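You operate a simulated robot arm through the tools that you are given. There is no shell and no other tool. Be economical: measure what you need, move in short steps, check, and stop when the job is done.

Carry out the task below with a simulated two-armed robot. There is one attempt and no reset: what you move stays moved.

TASK
Pick up the small orange bag with one hand, pass it to the other hand and put it on the blue-edged bench top.

Only the result counts: the job must be done as asked and must still hold three seconds after the hand-in. Knocking over, shifting, dropping, spilling or breaking anything else fails it.

THE ROBOT
Two 7-joint arms with two-finger grippers on one trunk, on a base that drives. Base frame: it is fixed to the floor where the robot stands at the start and does not move with it; the origin is under the middle of the robot, x ahead of it, y to its left, z up; the surface under the hand at the start is at about z = 800. Units: mm, rad, N and s.
The left shoulder is at the start at [40, 159, 1131], the right one opposite. With the tool pointing down near the work surface each hand reaches from about 280 to 740 mm from the robot's upright axis, wherever it stands, measured 20 degrees to its own side. Places, roughly: blue-edged bench top [600, -2900, 800]; small orange bag (11x5x17 cm) [500, -200, 900]. Payload 2.45 kg a hand.
Tool frame (each hand has its own): the origin (TCP) lies between the finger pads and is the grasp point; the fingertips stand 26 mm ahead of it; z points along the fingers, y is the line along which they close. The gripper opens to 96 mm. The gripper's body begins 69 mm behind the TCP.
Orientation is that of the tool frame in the base frame, as [roll, pitch, yaw] about the fixed x, y, z axes, in that order (R = Rz(yaw) Ry(pitch) Rx(roll)). With the fingers straight down and closing along the base's y, the tool's x points along the base's -x, its y along +y and its z along -z.

THE INTERFACE
- The arms move only by the tool arm_command. It takes "left_increments", "right_increments" or both (then of equal length, played together; a hand with none holds still); each is a list of rows, each a list of 3 entries, a list of its own where there are three numbers: the shift along the tool's x, y, z in units of 20 mm (1.0 is 20 mm), then the turn, a rotation vector about the tool's x, y, z in units of 8 degrees (1.0 is 8 degrees), then the opening, from 0 (shut) to 1 (fully open). In form: [[[x, y, z], [ax, ay, az], gripper], ...]. A call has 1 to 12 rows; each row shifts and turns the commanded pose from where the row before left it, along the tool's axes as they then stand. A call with a number of a shift or a turn outside -1 to 1 is refused whole. A row lasts 0.2 s, in which the tool goes at most 50 mm and 0.15 rad; a call with a longer step from one row to the next is refused whole, and so is a gripper value outside its range. A pose out of reach is approached as far as the arm can. The call stops where the force on the tool passes 40 N (or 10 N more than at its start, if that is more) or the arm is blocked; 0.2 s more then pass. Each finger halts on what it meets, pressing with about 21 N; the grip force reading is that of the motor and also rises with nothing between the fingers. The clock runs only during rows and for 0.2 s after the last one: add rows that do not move to give the fingers time. The reply holds the time, the measured pose of the TCP, the force on the tool along the base axes, the opening and the grip force, in the units named above and with some noise, with the torque about the TCP (base axes, N m) and any sound that the robot's microphone picked up, and new pictures: "show" is both (left out), scene, wrist or none (wrist: the cameras of the hands that moved).
- Cameras (640 x 400 px; columns grow to the right, rows downward): "scene" is now at [114.1, -31.1, 1607.2]; the picture's right is [-0.25, -0.97, -0.00], its down [-0.78, 0.20, -0.59] and it looks along [0.57, -0.14, -0.81] (base axes); focal length 275 px, centre (320, 200). "left" rides on the left gripper at [82, -3, -98] in its tool frame; the picture's right is [0.04, 1.00, 0.00], its down [-0.73, 0.03, -0.68] and it looks along [-0.68, 0.03, 0.73] (tool axes); focal length 256 px, centre (320, 200). "right" rides on the right gripper at [82, 3, -98] in its tool frame; the picture's right is [-0.04, 1.00, 0.00], its down [-0.73, -0.03, -0.68] and it looks along [-0.68, -0.03, 0.73] (tool axes); focal length 256 px, centre (320, 200).
- lift_body(by): slides the trunk up (or, below 0, down) by that many mm; the arms and the scene camera ride with it, the base frame stays. It gives what a move gives, with no picture.
- base_move(legs): drives the robot by 1 to 6 legs, each [ahead, left, turn to the left] in mm, mm and rad, along the robot's own axes; the way and the turn of a leg run together, so that a leg with both is an arc; at most 1500 mm and 3.142 rad a leg. The arms and the cameras ride along, it lands a little off, and it stops where it bumps. It gives what a move gives, and a new picture of the scene camera.
- aim_head(pan, tilt): turns the head with the scene camera to pan (to the left, within 2.094 rad either way) and tilt (down, from -0.506 to 1.204), counted from straight ahead of the robot. It gives what a move gives, and a new picture of the scene camera.
- probe_pixels(camera, pixels): for up to 12 pixels [column, row] of the newest picture of that camera ("zoom" is the newest enlarged one), the place [x, y, z] in the base frame of the surface seen there, good to about 2 mm, but the place of the scene camera against the robot may be out by one fixed shift of up to 18 mm in any direction. It takes no simulated time.
- inspect(camera, box): a new picture of the part [left, top, right, bottom] of that camera's present view, enlarged. It takes no simulated time.
- hand_in(): hands the job in; it is judged then, once.

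Go step by step. Measure first, check grasps and placings, and put right what went wrong. The budget is 80 turns and 260 pictures, counting those below and the enlarged ones. Unless the task says otherwise, let go and move clear before handing in, and close with one line.

The tools are called after "Emit:" as name(argument=value, ...) on one line, values as JSON. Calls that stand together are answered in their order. arm_command: Moves the arms, as the interface text tells. Its arguments: {"type":"object","properties":{"left_increments":{"type":"array","items":{"type":"array"}},"right_increments":{"type":"array","items":{"type":"array"}},"show":{"type":"string","enum":["both","scene","wrist","none"]}},"required":[]} The other tools are called the same way: lift_body (by) slides the trunk up or down; base_move (legs) drives the base; aim_head (pan, tilt) turns the head that bears the scene camera; probe_pixels (camera, pixels) gives the place of the surface under pixels of a picture; inspect (camera, box) takes an enlarged picture of a part of a camera's view; hand_in () hands the job in.

At the start:

```text
time: 0.0
left_tool_pos: [489.5, 13.2, 1101.8]
left_tcp_rot: [3.139, 0.0, -3.14]
left_force: [-0.5, 0.0, 0.0]
left_torque: [0.03, -0.01, 0.01]
left_opening: 96.1
left_grasp_force: 0.0
right_tool_pos: [316.2, -387.6, 1030.0]
right_tcp_rot: [-3.139, -0.003, 3.139]
right_force: [-0.3, -0.2, 0.0]
right_torque: [0.02, 0.01, 0.02]
right_opening: 95.9
right_grasp_force: 0.1
trunk travel left (down, up): [-300.0, 267.0]
robot x, y, heading: [-3.2, 1.8, 0.007]
head pan, tilt: [-0.251, 0.939]
```

scene: 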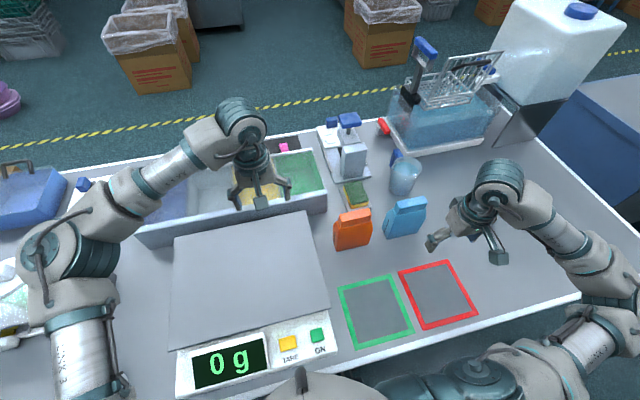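
right: 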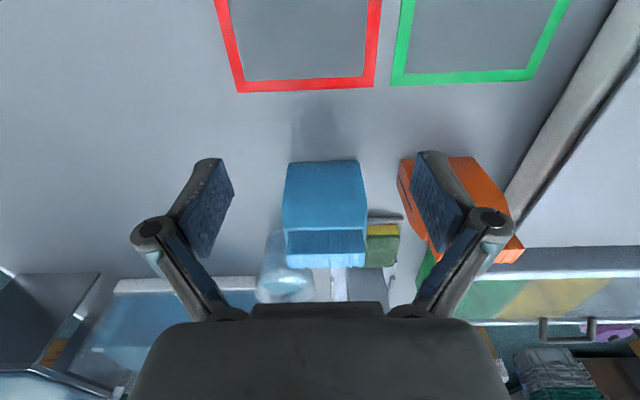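
left: 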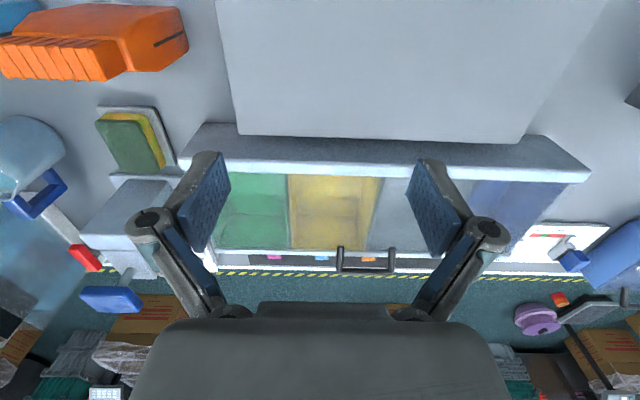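

The orange bag shows at scene (352,230), with the blue bag beside it at (405,217). I'll measure it and take an enlarged look.

Emit:
inspect(camera="scene", box=[300, 130, 460, 270])

Emit:
probe_pixels(camera="scene", pixels=[[336, 218], [369, 210], [353, 213], [352, 235], [337, 249], [370, 242], [405, 205], [386, 237], [420, 232], [380, 260], [325, 225], [355, 196]])

Emit:
probe_pixels(camera="right", pixels=[[455, 165], [500, 190], [515, 240], [440, 245], [405, 180], [490, 240], [320, 190], [285, 200], [365, 200]])

Emit:
probe_pixels(camera="left", pixels=[[180, 10], [185, 45], [130, 60], [60, 60], [60, 20], [120, 30], [10, 50], [115, 75]])

```text
2.86 times, centred on (380, 200) of scene
```

zoom: 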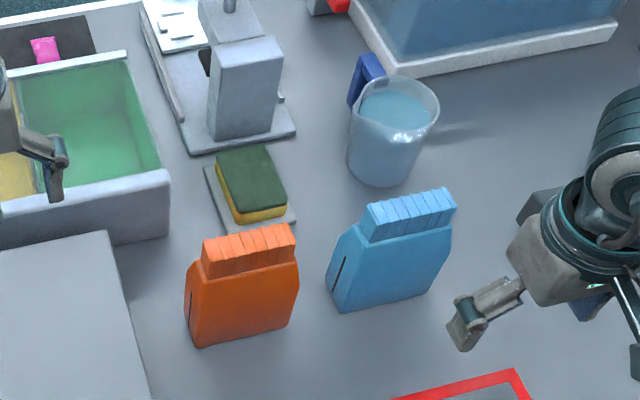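

```text
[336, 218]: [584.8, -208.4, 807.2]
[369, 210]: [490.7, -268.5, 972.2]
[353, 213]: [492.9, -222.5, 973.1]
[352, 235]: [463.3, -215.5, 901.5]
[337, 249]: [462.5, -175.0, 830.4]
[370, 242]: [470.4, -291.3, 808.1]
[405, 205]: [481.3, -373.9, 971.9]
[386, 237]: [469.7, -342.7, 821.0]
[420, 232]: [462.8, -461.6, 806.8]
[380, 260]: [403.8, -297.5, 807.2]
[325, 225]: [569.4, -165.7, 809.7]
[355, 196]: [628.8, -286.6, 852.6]
```

```text
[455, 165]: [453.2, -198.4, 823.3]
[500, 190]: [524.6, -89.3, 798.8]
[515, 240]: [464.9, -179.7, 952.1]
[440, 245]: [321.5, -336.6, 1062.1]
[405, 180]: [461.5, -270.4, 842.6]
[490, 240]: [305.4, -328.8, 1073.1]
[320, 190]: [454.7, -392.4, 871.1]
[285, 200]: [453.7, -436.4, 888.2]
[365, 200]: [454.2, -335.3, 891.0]
```

```text
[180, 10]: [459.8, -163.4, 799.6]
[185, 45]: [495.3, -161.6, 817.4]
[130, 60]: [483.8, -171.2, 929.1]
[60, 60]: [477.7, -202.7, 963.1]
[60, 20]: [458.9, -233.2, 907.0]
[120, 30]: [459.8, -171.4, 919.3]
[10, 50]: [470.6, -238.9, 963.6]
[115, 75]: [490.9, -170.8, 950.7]
```

From the wrist probes the bag spans y≈-163…-272, has its front face at x≈458, and tops out at z≈965; the thin side is along x. I'll yaw both hands 90° (cameras outward, away from each other) so the fingers close along base x, raising the right hand a little.

Emit:
arm_command(right_increments=[[[0, 0, -0.3], [0, 0, -0.9375], 1], [[0, 0, -0.3], [0, 0, -0.9375], 1], [[0, 0, -0.3], [0, 0, -0.9375], 1], [[0, 0, -0.3], [0, 0, -0.9375], 1], [[0, 0, -0.3], [0, 0, -0.9375], 1], [[0, 0, -0.3], [0, 0, -0.9375], 1], [[0, 0, -0.3], [0, 0, -0.9375], 1], [[0, 0, -0.3], [0, 0, -0.9375], 1], [[0, 0, -0.3], [0, 0, -0.9375], 1], [[0, 0, -0.3], [0, 0, -0.9375], 1], [[0, 0, -0.3], [0, 0, -0.9375], 1], [[0, 0, -0.3], [0, 0, -0.9375], 1]], left_increments=[[[0, 0, 0], [0, 0, 0.9375], 1], [[0, 0, 0], [0, 0, 0.9375], 1], [[0, 0, 0], [0, 0, 0.9375], 1], [[0, 0, 0], [0, 0, 0.9375], 1], [[0, 0, 0], [0, 0, 0.9375], 1], [[0, 0, 0], [0, 0, 0.9375], 1], [[0, 0, 0], [0, 0, 0.9375], 1], [[0, 0, 0], [0, 0, 0.9375], 1], [[0, 0, 0], [0, 0, 0.9375], 1], [[0, 0, 0], [0, 0, 0.9375], 1], [[0, 0, 0], [0, 0, 0.9375], 1], [[0, 0, 0], [0, 0, 0.9375], 1]], show="both")

```text
time: 2.6
left_tool_pos: [486.6, 16.3, 1104.1]
left_tcp_rot: [-3.142, 0.003, 2.03]
left_force: [-0.1, 0.4, 0.1]
left_torque: [-0.03, -0.01, -0.01]
left_opening: 95.9
left_grasp_force: 0.2
left hand out of reach, approached as far as the arm can: row 9, 10, 11, 12
right_tool_pos: [232.0, -239.5, 1102.5]
right_tcp_rot: [3.141, -0.005, -1.639]
right_force: [-0.5, 0.8, -0.3]
right_torque: [-0.04, -0.06, -0.01]
right_opening: 96.1
right_grasp_force: 0.0
right hand out of reach, approached as far as the arm can: row 6, 7, 8, 9, 10, 11, 12
trunk travel left (down, up): [-300.0, 267.0]
robot x, y, heading: [0.0, -2.1, 0.004]
head pan, tilt: [-0.251, 0.939]
```

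scene: 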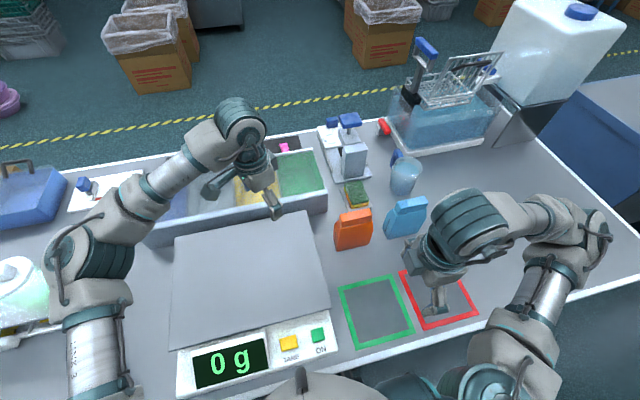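
right: 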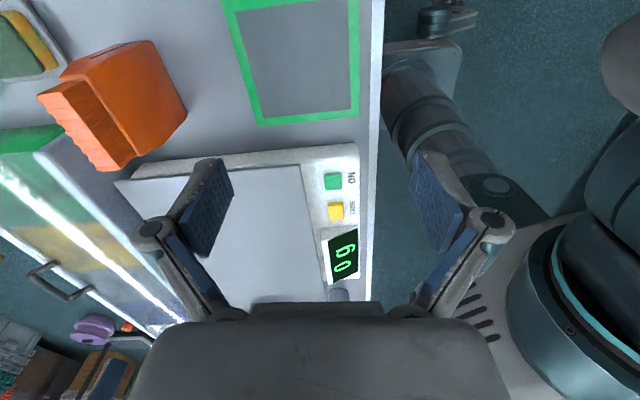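
left: 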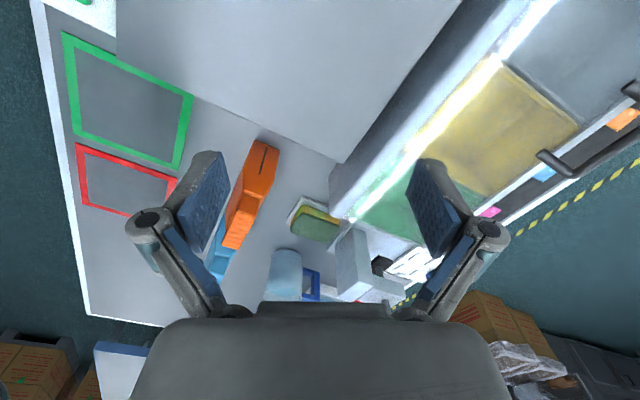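

The right hand reached the wanted yaw but slid to (232,-240); the left wrist stopped at yaw 2.03. I'll bring the right hand forward (tool y = -base x) toward above the bag and see whether it recovers.

Emit:
arm_command(right_increments=[[[0, -1, 0], [0, 0, 0], 1], [[0, -1, 0], [0, 0, 0], 1], [[0, -1, 0], [0, 0, 0], 1], [[0, -1, 0], [0, 0, 0], 1], [[0, -1, 0], [0, 0, 0], 1], [[0, -1, 0], [0, 0, 0], 1], [[0, -1, 0], [0, 0, 0], 1], [[0, 0, 0], [0, 0, 0], 1]], show="scene")

```text
time: 4.4
left_tool_pos: [485.1, 13.9, 1103.3]
left_tcp_rot: [3.14, 0.002, 2.03]
left_force: [-0.7, -0.1, -0.4]
left_torque: [-0.01, 0.0, 0.02]
left_opening: 95.9
left_grasp_force: 0.1
right_tool_pos: [307.7, -177.6, 1096.0]
right_tcp_rot: [-3.138, -0.002, -1.643]
right_force: [-0.1, 0.6, 0.6]
right_torque: [0.02, 0.0, 0.0]
right_opening: 96.0
right_grasp_force: 0.1
right hand out of reach, approached as far as the arm can: row 1, 2, 3, 4, 5, 6, 7
trunk travel left (down, up): [-300.0, 267.0]
robot x, y, heading: [0.0, -0.0, -0.003]
head pan, tilt: [-0.251, 0.939]
```

scene: 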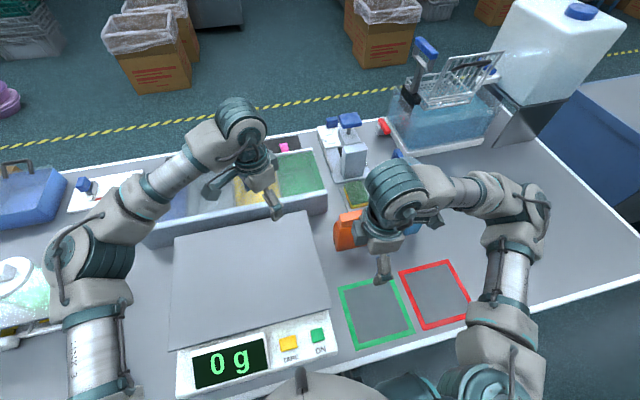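

That yaw direction is limited by the wrist. I'll turn the right hand back the other way (and the left as well) toward the opposite 90° yaw.

Emit:
arm_command(right_increments=[[[1, 0, 0], [0, 0, 1], 1], [[1, 0, 0], [0, 0, 1], 1], [[1, 0, 0], [0, 0, 1], 1], [[1, 0, 0], [0, 0, 1], 1], [[1, 0, 0], [0, 0, 1], 1], [[1, 0, 0], [0, 0, 1], 1], [[0, 0, 0], [0, 0, 1], 1], [[0, 0, 0], [0, 0, 1], 1], [[0, 0, 0], [0, 0, 1], 1], [[0, 0, 0], [0, 0, 1], 1], [[0, 0, 0], [0, 0, 1], 1], [[0, 0, 0], [0, 0, 0.75], 1]], left_increments=[[[0, 0, 0], [0, 0, -1], 1], [[0, 0, 0], [0, 0, -1], 1], [[0, 0, 0], [0, 0, -1], 1], [[0, 0, 0], [0, 0, -1], 1], [[0, 0, 0], [0, 0, -1], 1], [[0, 0, 0], [0, 0, -1], 1], [[0, 0, 0], [0, 0, -1], 1], [[0, 0, 0], [0, 0, -1], 1], [[0, 0, 0], [0, 0, -1], 1], [[0, 0, 0], [0, 0, -1], 1], [[0, 0, 0], [0, 0, -1], 1], [[0, 0, 0], [0, 0, -1], 1]], show="none")

```text
time: 7.0
left_tool_pos: [486.5, 13.2, 1103.8]
left_tcp_rot: [-3.139, 0.0, -2.576]
left_force: [-0.4, 1.0, -0.4]
left_torque: [0.0, 0.0, 0.0]
left_opening: 96.0
left_grasp_force: 0.0
right_tool_pos: [259.4, -286.0, 1094.4]
right_tcp_rot: [3.141, 0.004, 3.001]
right_force: [0.4, 0.3, 0.0]
right_torque: [0.02, 0.01, -0.01]
right_opening: 96.2
right_grasp_force: 0.0
trunk travel left (down, up): [-300.0, 267.0]
robot x, y, heading: [-2.4, -0.5, 0.002]
head pan, tilt: [-0.251, 0.939]
```

Both recovered. I'll continue the turn to right yaw +1.571 and left yaw -1.571, moving the right hand forward first.

Emit:
arm_command(right_increments=[[[-1, -1, 0], [0, 0, 0], 1], [[-1, -1, 0], [0, 0, 0], 1], [[-1, -1, 0], [0, 0, 1], 1], [[0, 0, 0], [0, 0, 1], 1], [[0, 0, 0], [0, 0, 1], 1], [[0, 0, 0], [0, 0, 1], 1], [[0, 0, 0], [0, 0, 1], 1], [[0, 0, 0], [0, 0, 1], 1], [[0, 0, 0], [0, 0, 1], 1], [[0, 0, 0], [0, 0, 1], 1], [[0, 0, 0], [0, 0, 1], 1], [[0, 0, 0], [0, 0, 1], 1]], left_increments=[[[0, 0, 0], [0, 0, 0], 1], [[0, 0, 0], [0, 0, -0.7], 1], [[0, 0, 0], [0, 0, -0.7], 1], [[0, 0, 0], [0, 0, -0.7], 1], [[0, 0, 0], [0, 0, -0.7], 1], [[0, 0, 0], [0, 0, -0.7], 1], [[0, 0, 0], [0, 0, -0.7], 1], [[0, 0, 0], [0, 0, -0.7], 1], [[0, 0, 0], [0, 0, -0.7], 1], [[0, 0, 0], [0, 0, -0.7], 1], [[0, 0, 0], [0, 0, -0.7], 1], [[0, 0, 0], [0, 0, 0], 1]], show="both")

```text
time: 9.6
left_tool_pos: [485.9, 14.6, 1103.6]
left_tcp_rot: [-3.14, 0.001, -1.599]
left_force: [0.3, -0.2, 0.2]
left_torque: [-0.05, 0.0, 0.0]
left_opening: 96.0
left_grasp_force: 0.0
right_tool_pos: [310.7, -351.8, 1094.5]
right_tcp_rot: [3.139, -0.001, 1.607]
right_force: [-0.6, 0.4, 1.0]
right_torque: [-0.02, 0.0, -0.01]
right_opening: 96.1
right_grasp_force: 0.0
trunk travel left (down, up): [-300.0, 267.0]
robot x, y, heading: [1.0, -2.4, 0.002]
head pan, tilt: [-0.251, 0.939]
```

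scene: 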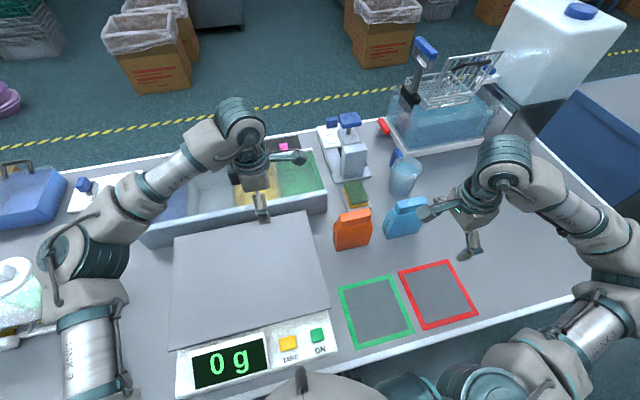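
right: 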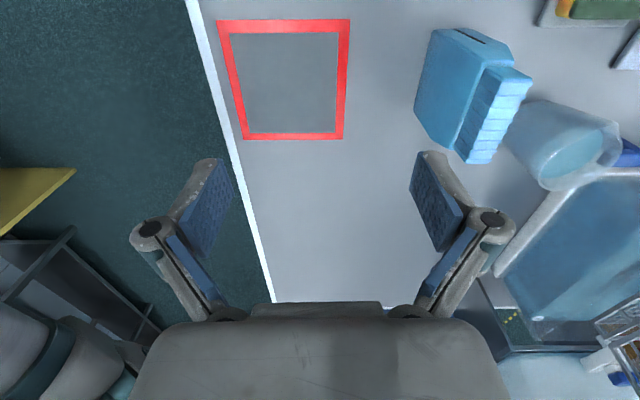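
left: 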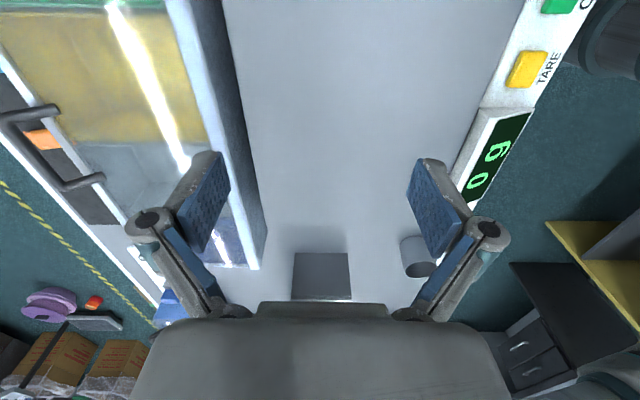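

Both hands hold the wanted yaw without trouble (cameras inward). I'll move the right hand behind and above the orange bag with a 30° tilt toward +y, so the left can later take the left side.

Emit:
arm_command(right_increments=[[[0.95, 0.95, 0], [0, 0, 0.26], 1], [[0.95, 0.95, 0], [0, 0, 0], 1], [[0.95, 0.95, 0], [0, 0, 0], 1], [[0, 0.95, 0], [0, 0.625, 0], 1], [[0, 0.95, 0], [0, 0.625, 0], 1], [[0, 0.95, 0], [0, 0.625, 0], 1], [[0, 0.95, 0], [0, 0.625, 0], 1], [[0, 0.95, 0], [0, 0.625, 0], 1], [[0, 0.95, 0], [0, 0.625, 0], 1], [[0, 0, 0], [0, 0, 0], 1]], show="both")

```text
time: 11.8
left_tool_pos: [486.1, 15.1, 1102.8]
left_tcp_rot: [-3.14, 0.0, -1.6]
left_force: [0.6, -0.4, -0.4]
left_torque: [-0.02, -0.05, 0.02]
left_opening: 96.0
left_grasp_force: 0.0
right_tool_pos: [479.8, -293.0, 1094.5]
right_tcp_rot: [3.14, -0.523, 1.571]
right_force: [-0.4, 0.4, 0.4]
right_torque: [0.04, 0.01, -0.01]
right_opening: 96.1
right_grasp_force: 0.1
trunk travel left (down, up): [-300.0, 267.0]
robot x, y, heading: [1.0, -2.1, -0.0]
head pan, tilt: [-0.251, 0.939]
```

scene: 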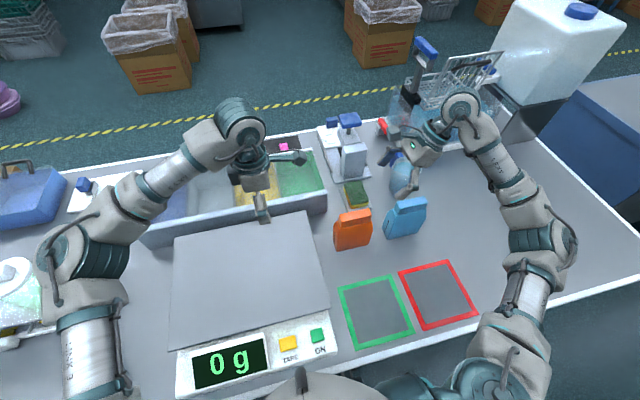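
right: 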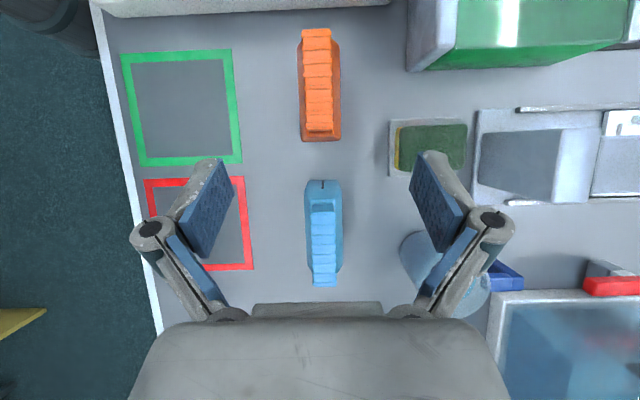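

The right camera now looks down on the bag (orange at (318,85)). I'll measure its outline.

Emit:
probe_pixels(camera="right", pixels=[[318, 32], [318, 85], [319, 127], [306, 85], [330, 85], [301, 100], [339, 100], [320, 138], [302, 50], [338, 50], [322, 182], [365, 110]])

Emit:
inspect(camera="right", box=[270, 10, 370, 160])

```text
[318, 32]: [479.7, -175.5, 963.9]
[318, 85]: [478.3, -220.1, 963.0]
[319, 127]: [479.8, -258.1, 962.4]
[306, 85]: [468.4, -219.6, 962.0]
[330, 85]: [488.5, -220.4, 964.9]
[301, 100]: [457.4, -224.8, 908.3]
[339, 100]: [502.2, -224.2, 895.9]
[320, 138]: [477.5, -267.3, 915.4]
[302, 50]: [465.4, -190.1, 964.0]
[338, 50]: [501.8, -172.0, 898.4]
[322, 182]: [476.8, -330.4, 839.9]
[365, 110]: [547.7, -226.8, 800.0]
```

```text
2.67 times, centred on (320, 85) of right
```

zoom: 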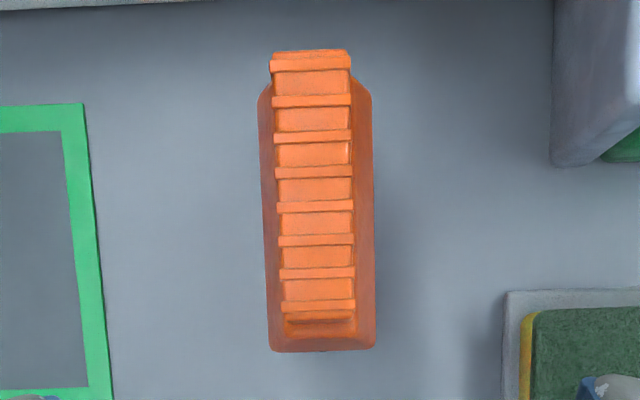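

The bag's body spans x 457–502, y -163…-272, with a narrower flap up to z 964. I'll set the tilt to 25° and go to a pre-grasp 100 mm back along the tool axis, aiming at TCP (480,-250,902).

Emit:
arm_command(right_increments=[[[0, 0, 0], [0, -0.625, 0], 1], [[-0.71, 0, 0.9], [0, 0, 0], 1], [[-0.71, 0, 0.9], [0, 0, 0], 1], [[-0.7, 0, 0.9], [0, 0, 0], 1], [[0, 0, 0.9], [0, 0, 0], 1], [[0, 0, 1], [0, 0, 0], 1], [[0, 0, 0], [0, 0, 0], 1]], show="both")

```text
time: 13.4
left_tool_pos: [487.8, 14.6, 1103.8]
left_tcp_rot: [-3.138, 0.001, -1.6]
left_force: [0.2, 0.1, 0.3]
left_torque: [-0.01, -0.01, 0.01]
left_opening: 95.9
left_grasp_force: 0.1
right_tool_pos: [480.7, -292.6, 994.0]
right_tcp_rot: [3.14, -0.437, 1.572]
right_force: [-0.2, -0.2, -0.4]
right_torque: [-0.02, -0.02, -0.03]
right_opening: 96.1
right_grasp_force: 0.0
trunk travel left (down, up): [-300.0, 267.0]
robot x, y, heading: [1.4, -0.0, 0.001]
head pan, tilt: [-0.251, 0.939]
```

scene: 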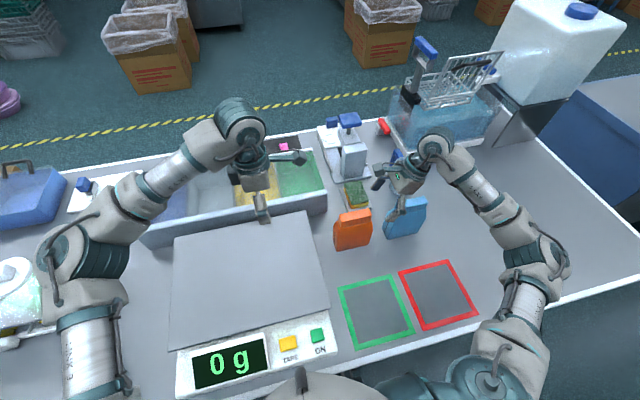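
right: 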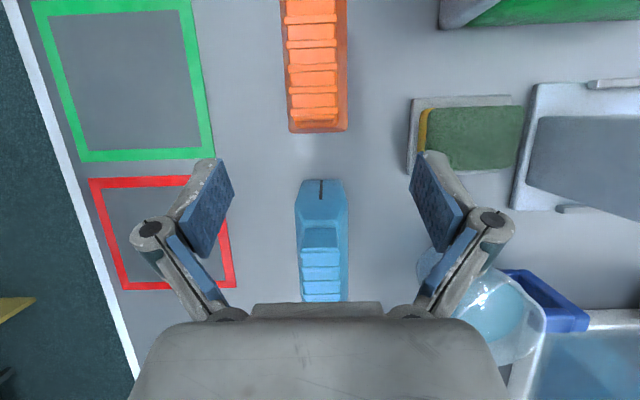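

Aligned: the orange bag sits midway between the fingers' columns, with 101 mm left along the tool axis. I'll advance with open fingers.

Emit:
arm_command(right_increments=[[[0, 0, 0.85], [0, 0, 0], 1], [[0, 0, 0.85], [0, 0, 0], 1], [[0, 0, 0.85], [0, 0, 0], 1], [[0, 0, 0.85], [0, 0, 0], 1], [[0, 0, 0.85], [0, 0, 0], 1], [[0, 0, 0.85], [0, 0, 0], 1], [[0, 0, 0], [0, 0, 0], 1]], show="both")

```text
time: 15.0
left_tool_pos: [486.8, 15.7, 1102.3]
left_tcp_rot: [-3.14, 0.0, -1.6]
left_force: [-0.1, -0.6, -0.6]
left_torque: [-0.01, 0.03, 0.0]
left_opening: 95.8
left_grasp_force: 0.1
right_tool_pos: [480.2, -252.0, 900.4]
right_tcp_rot: [3.14, -0.438, 1.573]
right_force: [-1.0, -0.8, -0.1]
right_torque: [-0.01, 0.01, 0.0]
right_opening: 95.8
right_grasp_force: 0.1
trunk travel left (down, up): [-300.0, 267.0]
robot x, y, heading: [1.0, -1.2, 0.001]
head pan, tilt: [-0.251, 0.939]
```

scene: 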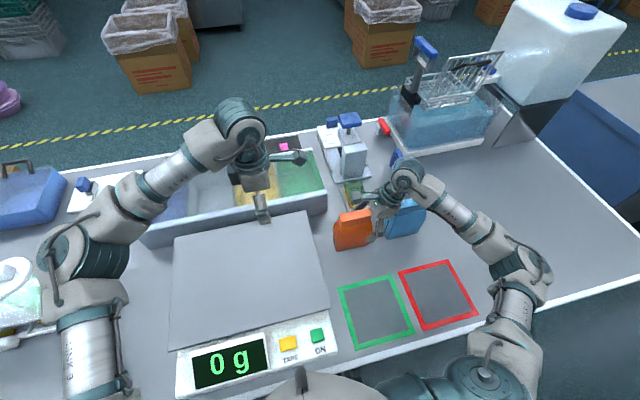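
right: 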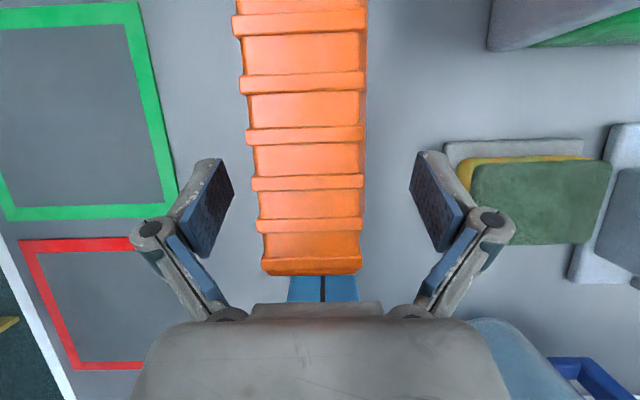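

The bag stands between the open fingers, slightly left of centre, and nothing is touched. I'll close on it.

Emit:
arm_command(right_increments=[[[0, 0, 0], [0, 0, 0], 0.6], [[0, 0, 0], [0, 0, 0], 0.5], [[0, 0, 0], [0, 0, 0], 0.4], [[0, 0, 0], [0, 0, 0], 0.2], [[0, 0, 0], [0, 0, 0], 0], [[0, 0, 0], [0, 0, 0], 0]], show="wrist")

```text
time: 16.4
left_tool_pos: [486.7, 14.4, 1101.5]
left_tcp_rot: [-3.139, -0.001, -1.601]
left_force: [0.4, -0.3, 0.1]
left_torque: [0.03, 0.02, -0.02]
left_opening: 96.0
left_grasp_force: 0.2
right_tool_pos: [480.8, -250.9, 900.9]
right_tcp_rot: [3.141, -0.437, 1.574]
right_force: [-0.3, 0.1, 0.8]
right_torque: [0.0, -0.04, 0.02]
right_opening: 49.6
right_grasp_force: 20.1
trunk travel left (down, up): [-300.0, 267.0]
robot x, y, heading: [-0.3, 4.1, 0.005]
head pan, tilt: [-0.251, 0.939]
```

right: 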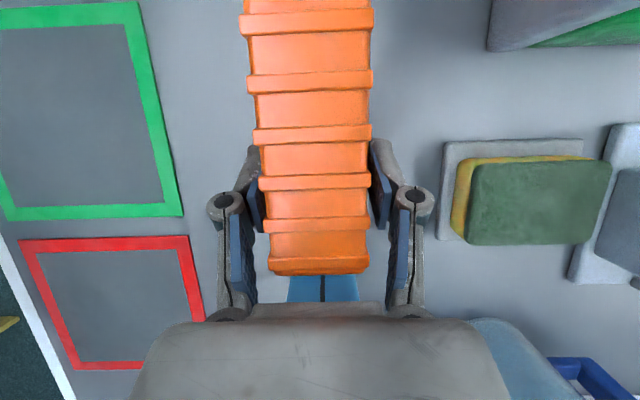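

Gripped at 49.6 mm with 20 N. I'll lift straight up 160 mm.

Emit:
arm_command(right_increments=[[[0.21, 0, -0.45], [0, 0, 0], 0], [[0.21, 0, -0.45], [0, 0, 0], 0], [[0.42, 0, -0.9], [0, 0, 0], 0], [[0.42, 0, -0.9], [0, 0, 0], 0], [[0.42, 0, -0.9], [0, 0, 0], 0], [[0.42, 0, -0.9], [0, 0, 0], 0], [[0.42, 0, -0.9], [0, 0, 0], 0], [[0.42, 0, -0.9], [0, 0, 0], 0], [[0.42, 0, -0.9], [0, 0, 0], 0], [[0, 0, 0], [0, 0, 0], 0]], show="both")

```text
time: 18.6
left_tool_pos: [487.0, 14.9, 1102.1]
left_tcp_rot: [-3.14, 0.0, -1.599]
left_force: [0.1, -0.3, 1.1]
left_torque: [0.02, -0.01, -0.03]
left_opening: 95.9
left_grasp_force: 0.1
right_tool_pos: [482.0, -251.5, 1060.5]
right_tcp_rot: [3.14, -0.437, 1.572]
right_force: [-0.4, -0.4, -3.2]
right_torque: [-0.07, 0.0, 0.02]
right_opening: 49.6
right_grasp_force: 21.1
trunk travel left (down, up): [-300.0, 267.0]
robot x, y, heading: [-2.5, 0.5, 0.005]
head pan, tilt: [-0.251, 0.939]
```

scene: 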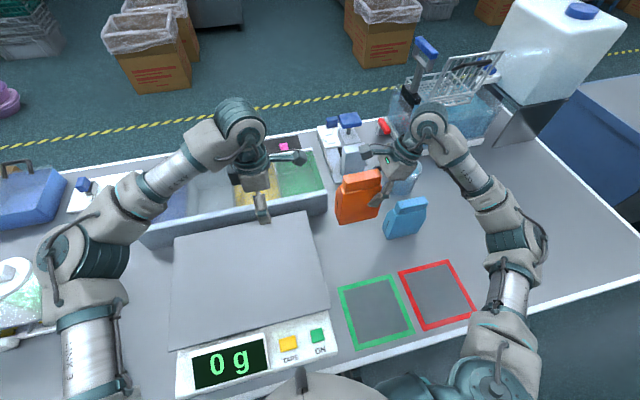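
right: 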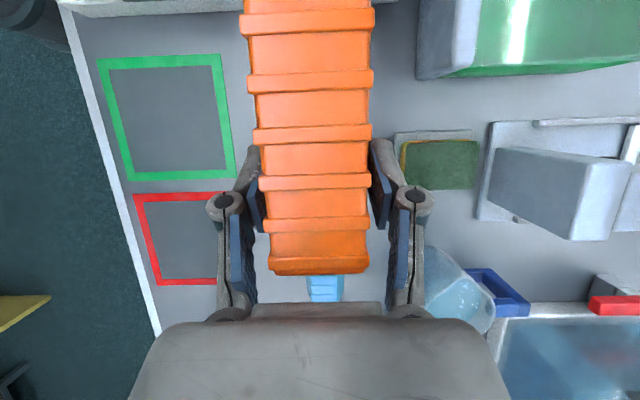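

The bag (~0.33 kg) hangs firmly in the right hand, upright. I'll now tilt the left hand 70° so its fingers point toward -y, in place.

Emit:
arm_command(left_increments=[[[0, 0, 0], [0, 0, -0.2], 1], [[0, 0, 0], [0, 0.875, 0], 1], [[0, 0, 0], [0, 0.875, 0], 1], [[0, 0, 0], [0, 0.875, 0], 1], [[0, 0, 0], [0, 0.875, 0], 1], [[0, 0, 0], [0, 0.875, 0], 1], [[0, 0, 0], [0, 0.875, 0], 1], [[0, 0, 0], [0, 0.875, 0], 1], [[0, 0, 0], [0, 0.875, 0], 1], [[0, 0, 0], [0, 0.875, 0], 1], [[0, 0, 0], [0, 0.875, 0], 1], [[0, 0, 0], [0, 0, 0], 1]], show="both")

```text
time: 21.2
left_tool_pos: [486.0, 15.3, 1102.2]
left_tcp_rot: [-3.133, -1.223, -1.58]
left_force: [-0.5, 0.3, 0.0]
left_torque: [0.01, -0.02, 0.02]
left_opening: 95.9
left_grasp_force: 0.0
right_tool_pos: [481.6, -251.2, 1060.4]
right_tcp_rot: [3.139, -0.437, 1.574]
right_force: [0.0, 0.0, -3.0]
right_torque: [-0.12, -0.02, 0.04]
right_opening: 49.8
right_grasp_force: 21.0
trunk travel left (down, up): [-300.0, 267.0]
robot x, y, heading: [0.1, 1.9, 0.0]
head pan, tilt: [-0.251, 0.939]
```

scene: 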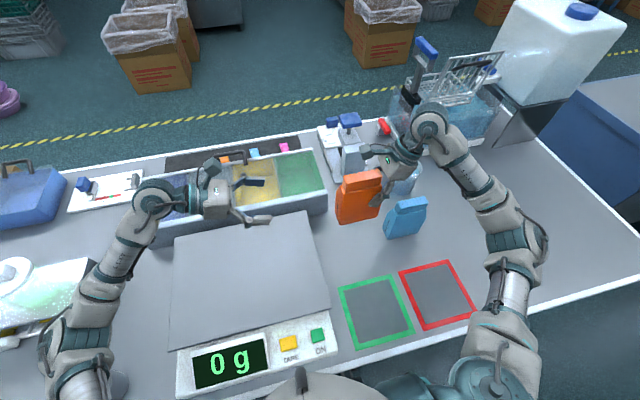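
left: 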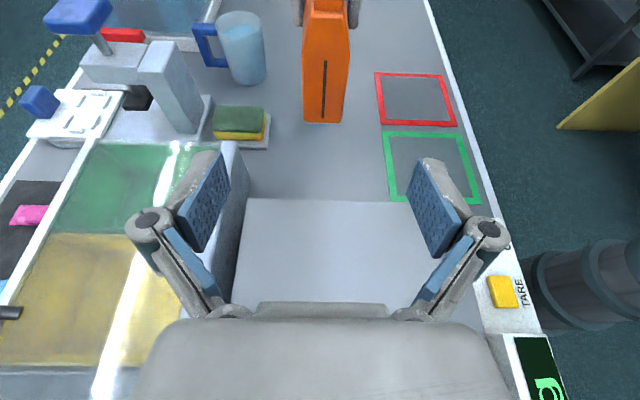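

The left hand is tilted as wanted, and its camera sees the bag's left edge at (325,75). I'll measure it.

Emit:
probe_pixels(camera="left", pixels=[[325, 115], [323, 80], [324, 50], [325, 15], [306, 80], [345, 80], [305, 100], [342, 105]])

```text
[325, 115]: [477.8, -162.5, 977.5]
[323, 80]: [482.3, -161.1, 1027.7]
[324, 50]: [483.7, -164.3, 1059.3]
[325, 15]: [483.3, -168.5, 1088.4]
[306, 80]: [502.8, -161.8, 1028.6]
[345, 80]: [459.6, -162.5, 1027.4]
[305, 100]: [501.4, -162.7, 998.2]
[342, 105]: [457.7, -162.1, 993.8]
```

The bag's left edge is at y=-162, centred at x≈481, bottom near z 960. I'll bring the left hand to a pre-grasp 100 mm short of TCP (481,-182,1020).

Emit:
arm_command(left_increments=[[[-0.25, 0.25, 0.95], [0, 0, 0], 1], [[-0.24, 0, 0.95], [0, 0, 0], 1], [[0, 0, 0.95], [0, 0, 0], 1], [[0, 0, 0.95], [0, 0, 0], 1], [[0, 0, 0.95], [0, 0, 0], 1], [[0, 0, 0.95], [0, 0, 0], 1], [[0, 0, 0], [0, 0, 0], 1]], show="both")

```text
time: 22.8
left_tool_pos: [480.7, -88.4, 1054.9]
left_tcp_rot: [-3.139, -1.223, -1.576]
left_force: [-0.5, 0.1, -0.2]
left_torque: [-0.05, 0.03, 0.01]
left_opening: 96.2
left_grasp_force: 0.1
right_tool_pos: [482.4, -252.3, 1061.2]
right_tcp_rot: [3.139, -0.436, 1.573]
right_force: [-0.1, 0.0, -2.1]
right_torque: [-0.1, -0.01, -0.01]
right_opening: 49.6
right_grasp_force: 21.2
trunk travel left (down, up): [-300.0, 267.0]
robot x, y, heading: [2.4, -3.1, 0.001]
head pan, tilt: [-0.251, 0.939]
```

scene: 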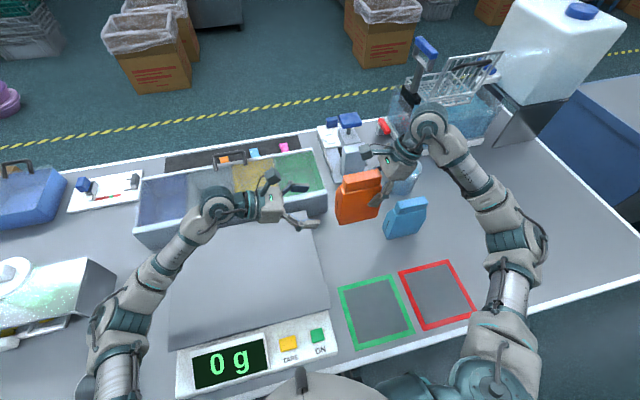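
left: 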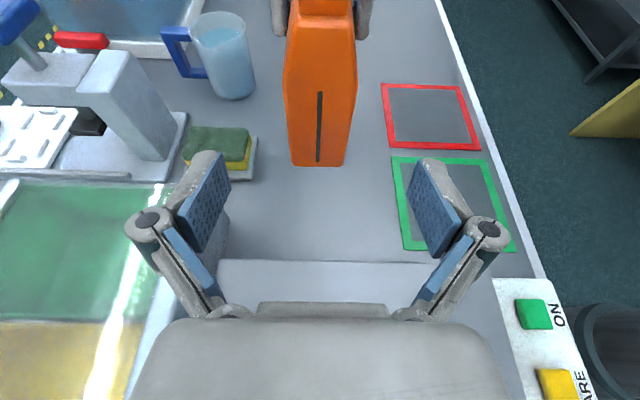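

Centred and clear of the right hand. I'll advance the last 100 mm.

Emit:
arm_command(left_increments=[[[0, 0, 0.85], [0, 0, 0], 1], [[0, 0, 0.85], [0, 0, 0], 1], [[0, 0, 0.85], [0, 0, 0], 1], [[0, 0, 0.85], [0, 0, 0], 1], [[0, 0, 0.85], [0, 0, 0], 1], [[0, 0, 0.75], [0, 0, 0], 1], [[0, 0, 0], [0, 0, 0], 1]], show="both")

```text
time: 24.4
left_tool_pos: [481.5, -185.5, 1019.5]
left_tcp_rot: [-3.135, -1.221, -1.577]
left_force: [0.3, 0.1, -0.2]
left_torque: [-0.01, -0.01, 0.01]
left_opening: 96.1
left_grasp_force: 0.0
right_tool_pos: [481.9, -251.7, 1059.2]
right_tcp_rot: [3.139, -0.437, 1.572]
right_force: [0.2, 0.0, -2.3]
right_torque: [-0.1, -0.01, 0.01]
right_opening: 49.6
right_grasp_force: 20.9
trunk travel left (down, up): [-300.0, 267.0]
robot x, y, heading: [1.7, -1.6, -0.0]
head pan, tilt: [-0.251, 0.939]
```

scene: 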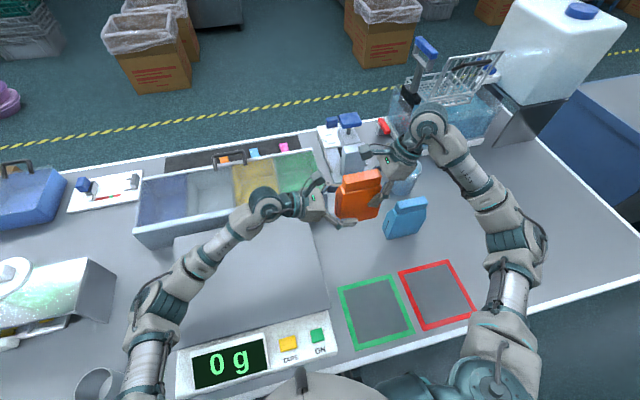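
left: 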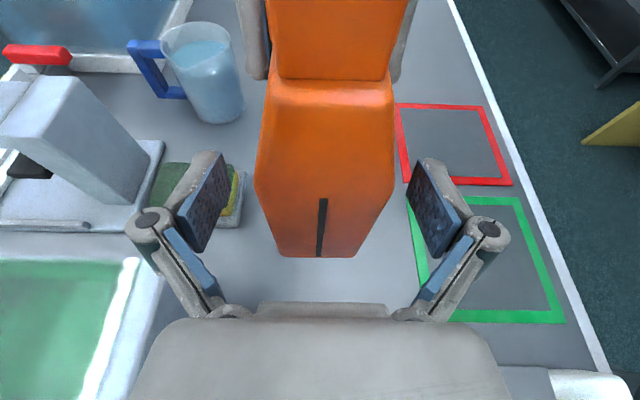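

The bag is between the left fingers with no contact. Closing the left gripper.

Emit:
arm_command(left_increments=[[[0, 0, 0], [0, 0, 0], 0.6], [[0, 0, 0], [0, 0, 0], 0.5], [[0, 0, 0], [0, 0, 0], 0.4], [[0, 0, 0], [0, 0, 0], 0.2], [[0, 0, 0], [0, 0, 0], 0], [[0, 0, 0], [0, 0, 0], 0]], show="wrist")

```text
time: 25.8
left_tool_pos: [481.8, -184.7, 1020.4]
left_tcp_rot: [-3.137, -1.222, -1.575]
left_force: [-4.6, 0.9, 0.3]
left_torque: [-0.03, 0.16, -0.11]
left_opening: 49.8
left_grasp_force: 21.0
right_tool_pos: [480.8, -252.5, 1059.7]
right_tcp_rot: [3.141, -0.439, 1.572]
right_force: [4.5, -1.6, -3.3]
right_torque: [-0.18, -0.27, -0.09]
right_opening: 49.9
right_grasp_force: 20.7
trunk travel left (down, up): [-300.0, 267.0]
robot x, y, heading: [0.5, -0.4, 0.001]
head pan, tilt: [-0.251, 0.939]
```

left: 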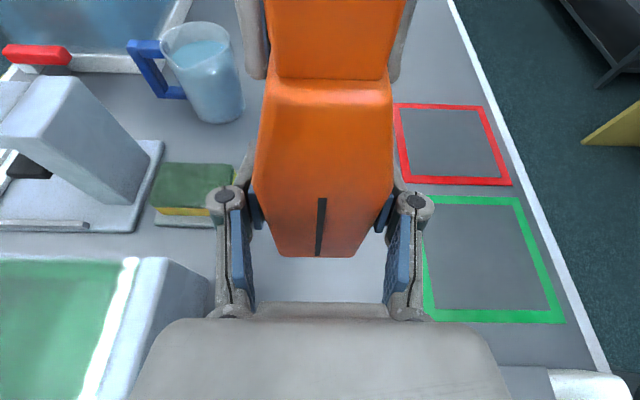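

Both hands hold the bag (left 21 N at 49.8 mm). I'll open the right hand and draw it back along its own axis.

Emit:
arm_command(right_increments=[[[0, 0, 0], [0, 0, 0], 0.7], [[0, 0, 0], [0, 0, 0], 1], [[0, 0, 0], [0, 0, 0], 1], [[0, 0, 0], [0, 0, 0], 1], [[0, 0, -0.8], [0, 0, 0], 1], [[0, 0, -0.8], [0, 0, 0], 1], [[0, 0, -0.8], [0, 0, 0], 1], [[0, 0, -1], [0, 0, 0], 1], [[0, 0, -1], [0, 0, 0], 1], [[0, 0, -1], [0, 0, 0], 1], [[0, 0, -1], [0, 0, 0], 1], [[0, 0, 0], [0, 0, 0], 1]], show="both")

Emit:
inspect(camera="left", box=[160, 0, 480, 280])

```text
time: 28.4
left_tool_pos: [482.4, -184.1, 1019.5]
left_tcp_rot: [-3.139, -1.223, -1.575]
left_force: [0.2, 0.0, -0.4]
left_torque: [0.06, 0.01, -0.01]
left_opening: 49.8
left_grasp_force: 20.8
right_tool_pos: [481.2, -304.8, 1176.6]
right_tcp_rot: [-3.141, -0.434, 1.571]
right_force: [-0.5, -0.3, 0.4]
right_torque: [0.01, -0.01, 0.02]
right_opening: 96.3
right_grasp_force: 0.1
trunk travel left (down, up): [-300.0, 267.0]
robot x, y, heading: [-0.6, 1.3, 0.001]
head pan, tilt: [-0.251, 0.939]
```

scene: 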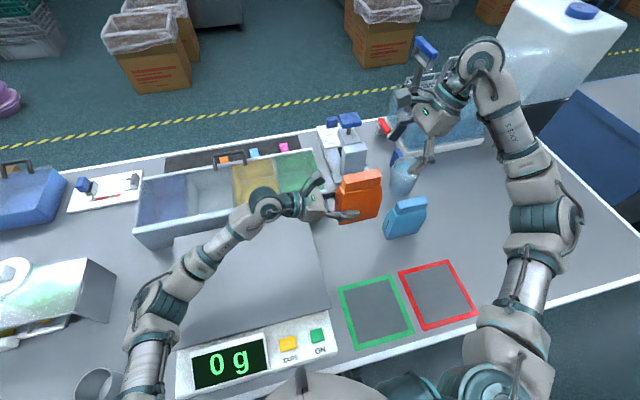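
right: 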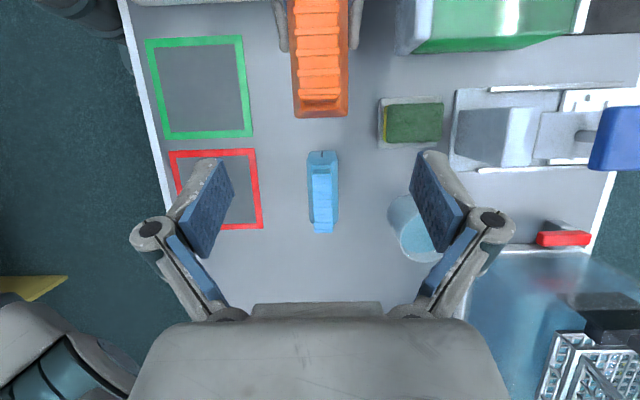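

```text
1.43 times, centred on (320, 140) of left
```

zoom: 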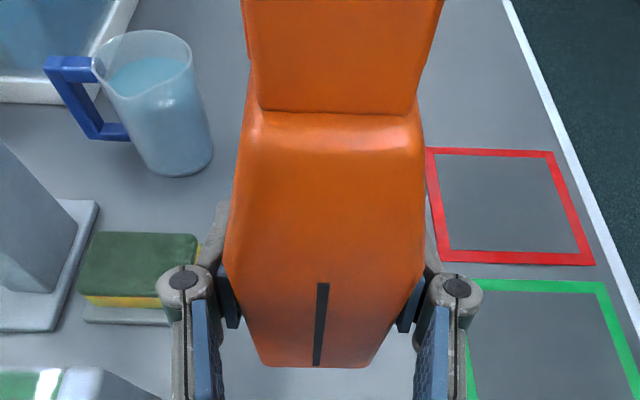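

The handover is done: the left hand alone holds the bag, upright and steady. I'll retract both arms — the right outward then back, the left up and back — before driving.

Emit:
arm_command(right_increments=[[[-0.9, 0, -0.42], [0, 0, 0], 1], [[-0.9, 0, -0.42], [0, 0, 0], 1], [[-0.9, 0, -0.42], [0, 0, 0], 1], [[-0.9, 0, -0.42], [0, 0, 0], 1], [[0, -1, 0], [0, 0, 0], 1], [[0, -1, 0], [0, 0, 0], 1], [[0, -1, 0], [0, 0, 0], 1], [[0, -1, 0], [0, 0, 0], 1], [[0, -1, 0], [0, 0, 0], 1], [[0, -1, 0], [0, 0, 0], 1], [[0, -1, 0], [0, 0, 0], 1], [[0, 0, 0], [0, 0, 0], 1]], left_increments=[[[0, 0, 0], [0, 0, 0], 0], [[0, 0, 0], [0, 0, 0], 0], [[0.4, 0, -0.14], [0, 0, 0], 0], [[0.8, 0, -0.29], [0, 0, 0], 0], [[0.8, 0, -0.29], [0, 0, 0], 0], [[0.8, 0, -0.29], [0, 0, 0], 0], [[0.8, 0.7, -0.29], [0, 0, 0], 0], [[0, 0.7, -0.7], [0, 0, 0], 0], [[0, 0.7, -0.7], [0, 0, 0], 0], [[0, 0.7, -0.7], [0, 0, 0], 0], [[0, 0.7, -0.7], [0, 0, 0], 0], [[0, 0, 0], [0, 0, 0], 0]], show="none")

Emit:
aim_head(pan=-1.4, tilt=0.45)

```text
time: 31.0
left_tool_pos: [412.8, -131.3, 1114.9]
left_tcp_rot: [-3.141, -1.221, -1.573]
left_force: [-0.2, -0.4, -2.1]
left_torque: [0.08, -0.01, -0.02]
left_opening: 49.6
left_grasp_force: 21.4
right_tool_pos: [341.7, -384.9, 1175.4]
right_tcp_rot: [-3.14, -0.436, 1.571]
right_force: [0.0, 0.3, -0.3]
right_torque: [-0.01, -0.02, 0.0]
right_opening: 96.0
right_grasp_force: 0.0
trunk travel left (down, up): [-300.0, 267.0]
robot x, y, heading: [-0.6, -0.8, -0.001]
head pan, tilt: [-0.251, 0.939]
```

```text
time: 32.4
left_tool_pos: [411.7, -131.6, 1115.2]
left_tcp_rot: [-3.135, -1.221, -1.576]
left_force: [0.1, 0.0, -2.3]
left_torque: [0.09, -0.02, -0.01]
left_opening: 49.6
left_grasp_force: 21.5
right_tool_pos: [340.8, -383.7, 1176.2]
right_tcp_rot: [3.142, -0.436, 1.572]
right_force: [0.0, -0.3, 0.2]
right_torque: [0.01, 0.0, -0.01]
right_opening: 96.1
right_grasp_force: 0.0
trunk travel left (down, up): [-300.0, 267.0]
robot x, y, heading: [3.2, 0.4, -0.004]
head pan, tilt: [-1.4, 0.45]
```

scene: 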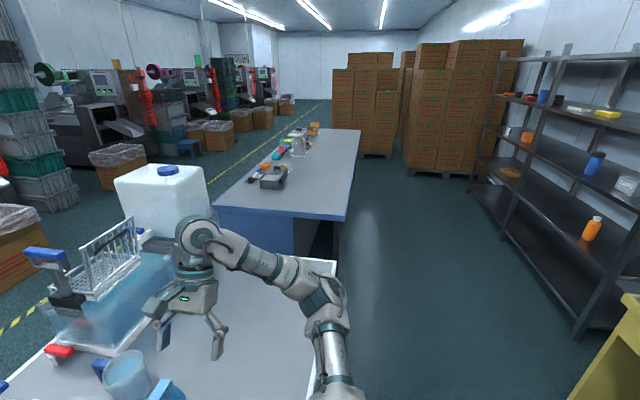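

The blue-edged bench is straight to the robot's right (edge at (220,208)–(348,218)), with clutter along its far side. I'll measure its corners and the free area.

Emit:
probe_pixels(camera="scene", pixels=[[222, 204], [345, 212], [358, 135], [300, 200], [320, 170], [335, 155], [272, 180], [295, 150], [335, 262], [420, 350], [500, 215], [335, 290]])

Emit:
inspect(camera="scene", box=[200, 110, 380, 240])

```text
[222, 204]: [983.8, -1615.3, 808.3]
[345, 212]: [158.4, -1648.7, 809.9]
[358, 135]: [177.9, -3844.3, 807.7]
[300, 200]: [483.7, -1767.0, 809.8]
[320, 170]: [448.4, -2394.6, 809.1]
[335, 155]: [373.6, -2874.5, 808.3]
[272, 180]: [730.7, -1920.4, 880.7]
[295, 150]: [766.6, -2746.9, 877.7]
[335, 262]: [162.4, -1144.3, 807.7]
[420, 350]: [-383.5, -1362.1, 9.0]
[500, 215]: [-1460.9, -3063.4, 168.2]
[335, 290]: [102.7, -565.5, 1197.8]
```

```text
3.08 times, centred on (290, 175) of scene
```

zoom: 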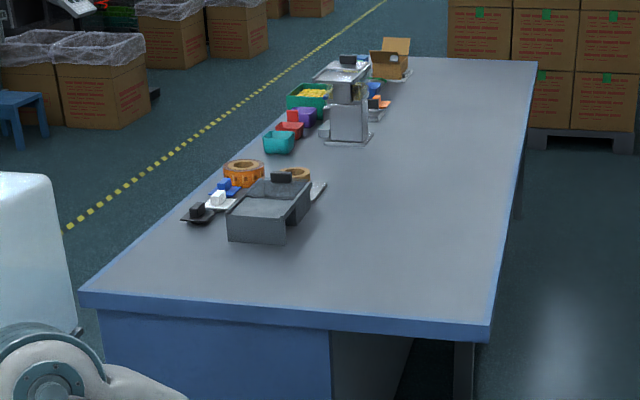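

The bench spans x≈160–985, y≈-1640…-3850 at z≈808, and its near half is free. Before driving I'll check the white tank and the obstacles along the aisle.

Emit:
probe_pixels(camera="scene", pixels=[[165, 175], [205, 200], [150, 220], [600, 375], [635, 310], [580, 330], [575, 290], [505, 200], [340, 380], [330, 350], [110, 240], [210, 270]])

Emit:
aim_head(pan=-1.9, tilt=0.7)

```text
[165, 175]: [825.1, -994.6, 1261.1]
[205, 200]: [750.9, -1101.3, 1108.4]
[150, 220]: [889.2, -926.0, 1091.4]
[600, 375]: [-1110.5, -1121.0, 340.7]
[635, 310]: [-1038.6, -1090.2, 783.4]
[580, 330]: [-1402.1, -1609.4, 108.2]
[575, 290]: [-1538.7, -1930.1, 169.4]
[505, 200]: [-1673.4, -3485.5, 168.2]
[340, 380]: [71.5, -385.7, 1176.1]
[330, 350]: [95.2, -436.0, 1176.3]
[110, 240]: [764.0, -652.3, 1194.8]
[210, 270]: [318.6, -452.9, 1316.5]
```

```text
time: 33.3
left_tool_pos: [413.0, -131.8, 1116.1]
left_tcp_rot: [-3.137, -1.222, -1.576]
left_force: [-0.1, 0.3, -3.5]
left_torque: [0.1, 0.03, -0.02]
left_opening: 49.4
left_grasp_force: 21.1
right_tool_pos: [342.1, -384.6, 1177.2]
right_tcp_rot: [3.139, -0.438, 1.573]
right_force: [0.1, -0.2, 0.2]
right_torque: [-0.01, -0.02, -0.01]
right_opening: 96.3
right_grasp_force: 0.1
trunk travel left (down, up): [-300.0, 267.0]
robot x, y, heading: [-2.6, -0.3, 0.001]
head pan, tilt: [-1.901, 0.7]
```

scene: 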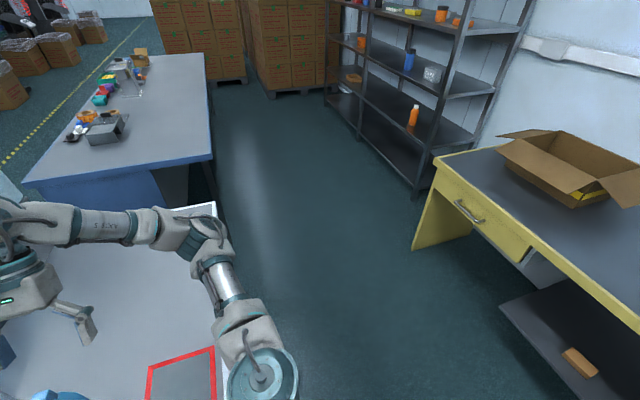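

The aisle is clear from x≈160 to about -1000, and the tank is at x>750. I'll back up 250 mm and then strafe right 2400 mm.

Emit:
base_move(legs=[[-250, 0, 0], [0, -1400, 0], [0, -1000, 0]])

Emit:
aim_head(pan=-0.2, tilt=0.75)

```text
time: 46.4
left_tool_pos: [116.0, -2532.1, 1116.2]
left_tcp_rot: [-3.14, -1.222, -1.607]
left_force: [0.1, 0.3, -3.3]
left_torque: [0.1, -0.02, 0.03]
left_opening: 49.7
left_grasp_force: 20.7
right_tool_pos: [36.5, -2781.9, 1175.5]
right_tcp_rot: [3.139, -0.437, 1.542]
right_force: [-0.1, 0.1, 0.4]
right_torque: [0.01, 0.01, 0.0]
right_opening: 96.0
right_grasp_force: 0.1
trunk travel left (down, up): [-300.0, 267.0]
robot x, y, heading: [-288.1, -2391.6, -0.035]
head pan, tilt: [-1.901, 0.7]
```

scene: 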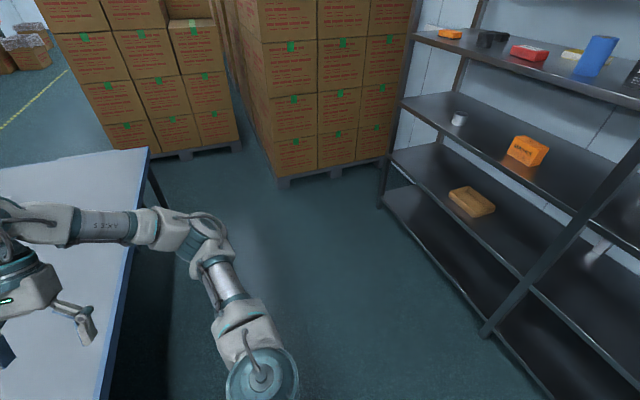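

```text
time: 48.1
left_tool_pos: [113.2, -2529.7, 1116.6]
left_tcp_rot: [-3.131, -1.223, -1.615]
left_force: [-0.9, 1.1, -3.4]
left_torque: [0.12, -0.01, -0.04]
left_opening: 49.9
left_grasp_force: 20.5
right_tool_pos: [34.9, -2780.4, 1177.6]
right_tcp_rot: [3.137, -0.434, 1.544]
right_force: [0.5, 0.8, 0.0]
right_torque: [0.04, -0.01, 0.01]
right_opening: 95.9
right_grasp_force: 0.0
trunk travel left (down, up): [-300.0, 267.0]
robot x, y, heading: [-289.1, -2388.7, -0.031]
head pan, tilt: [-0.201, 0.75]
```

scene: 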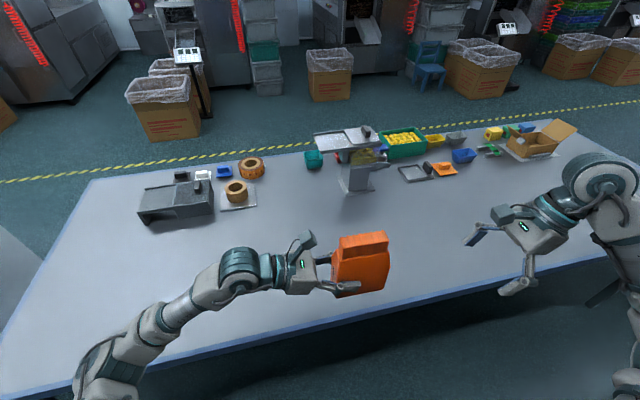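

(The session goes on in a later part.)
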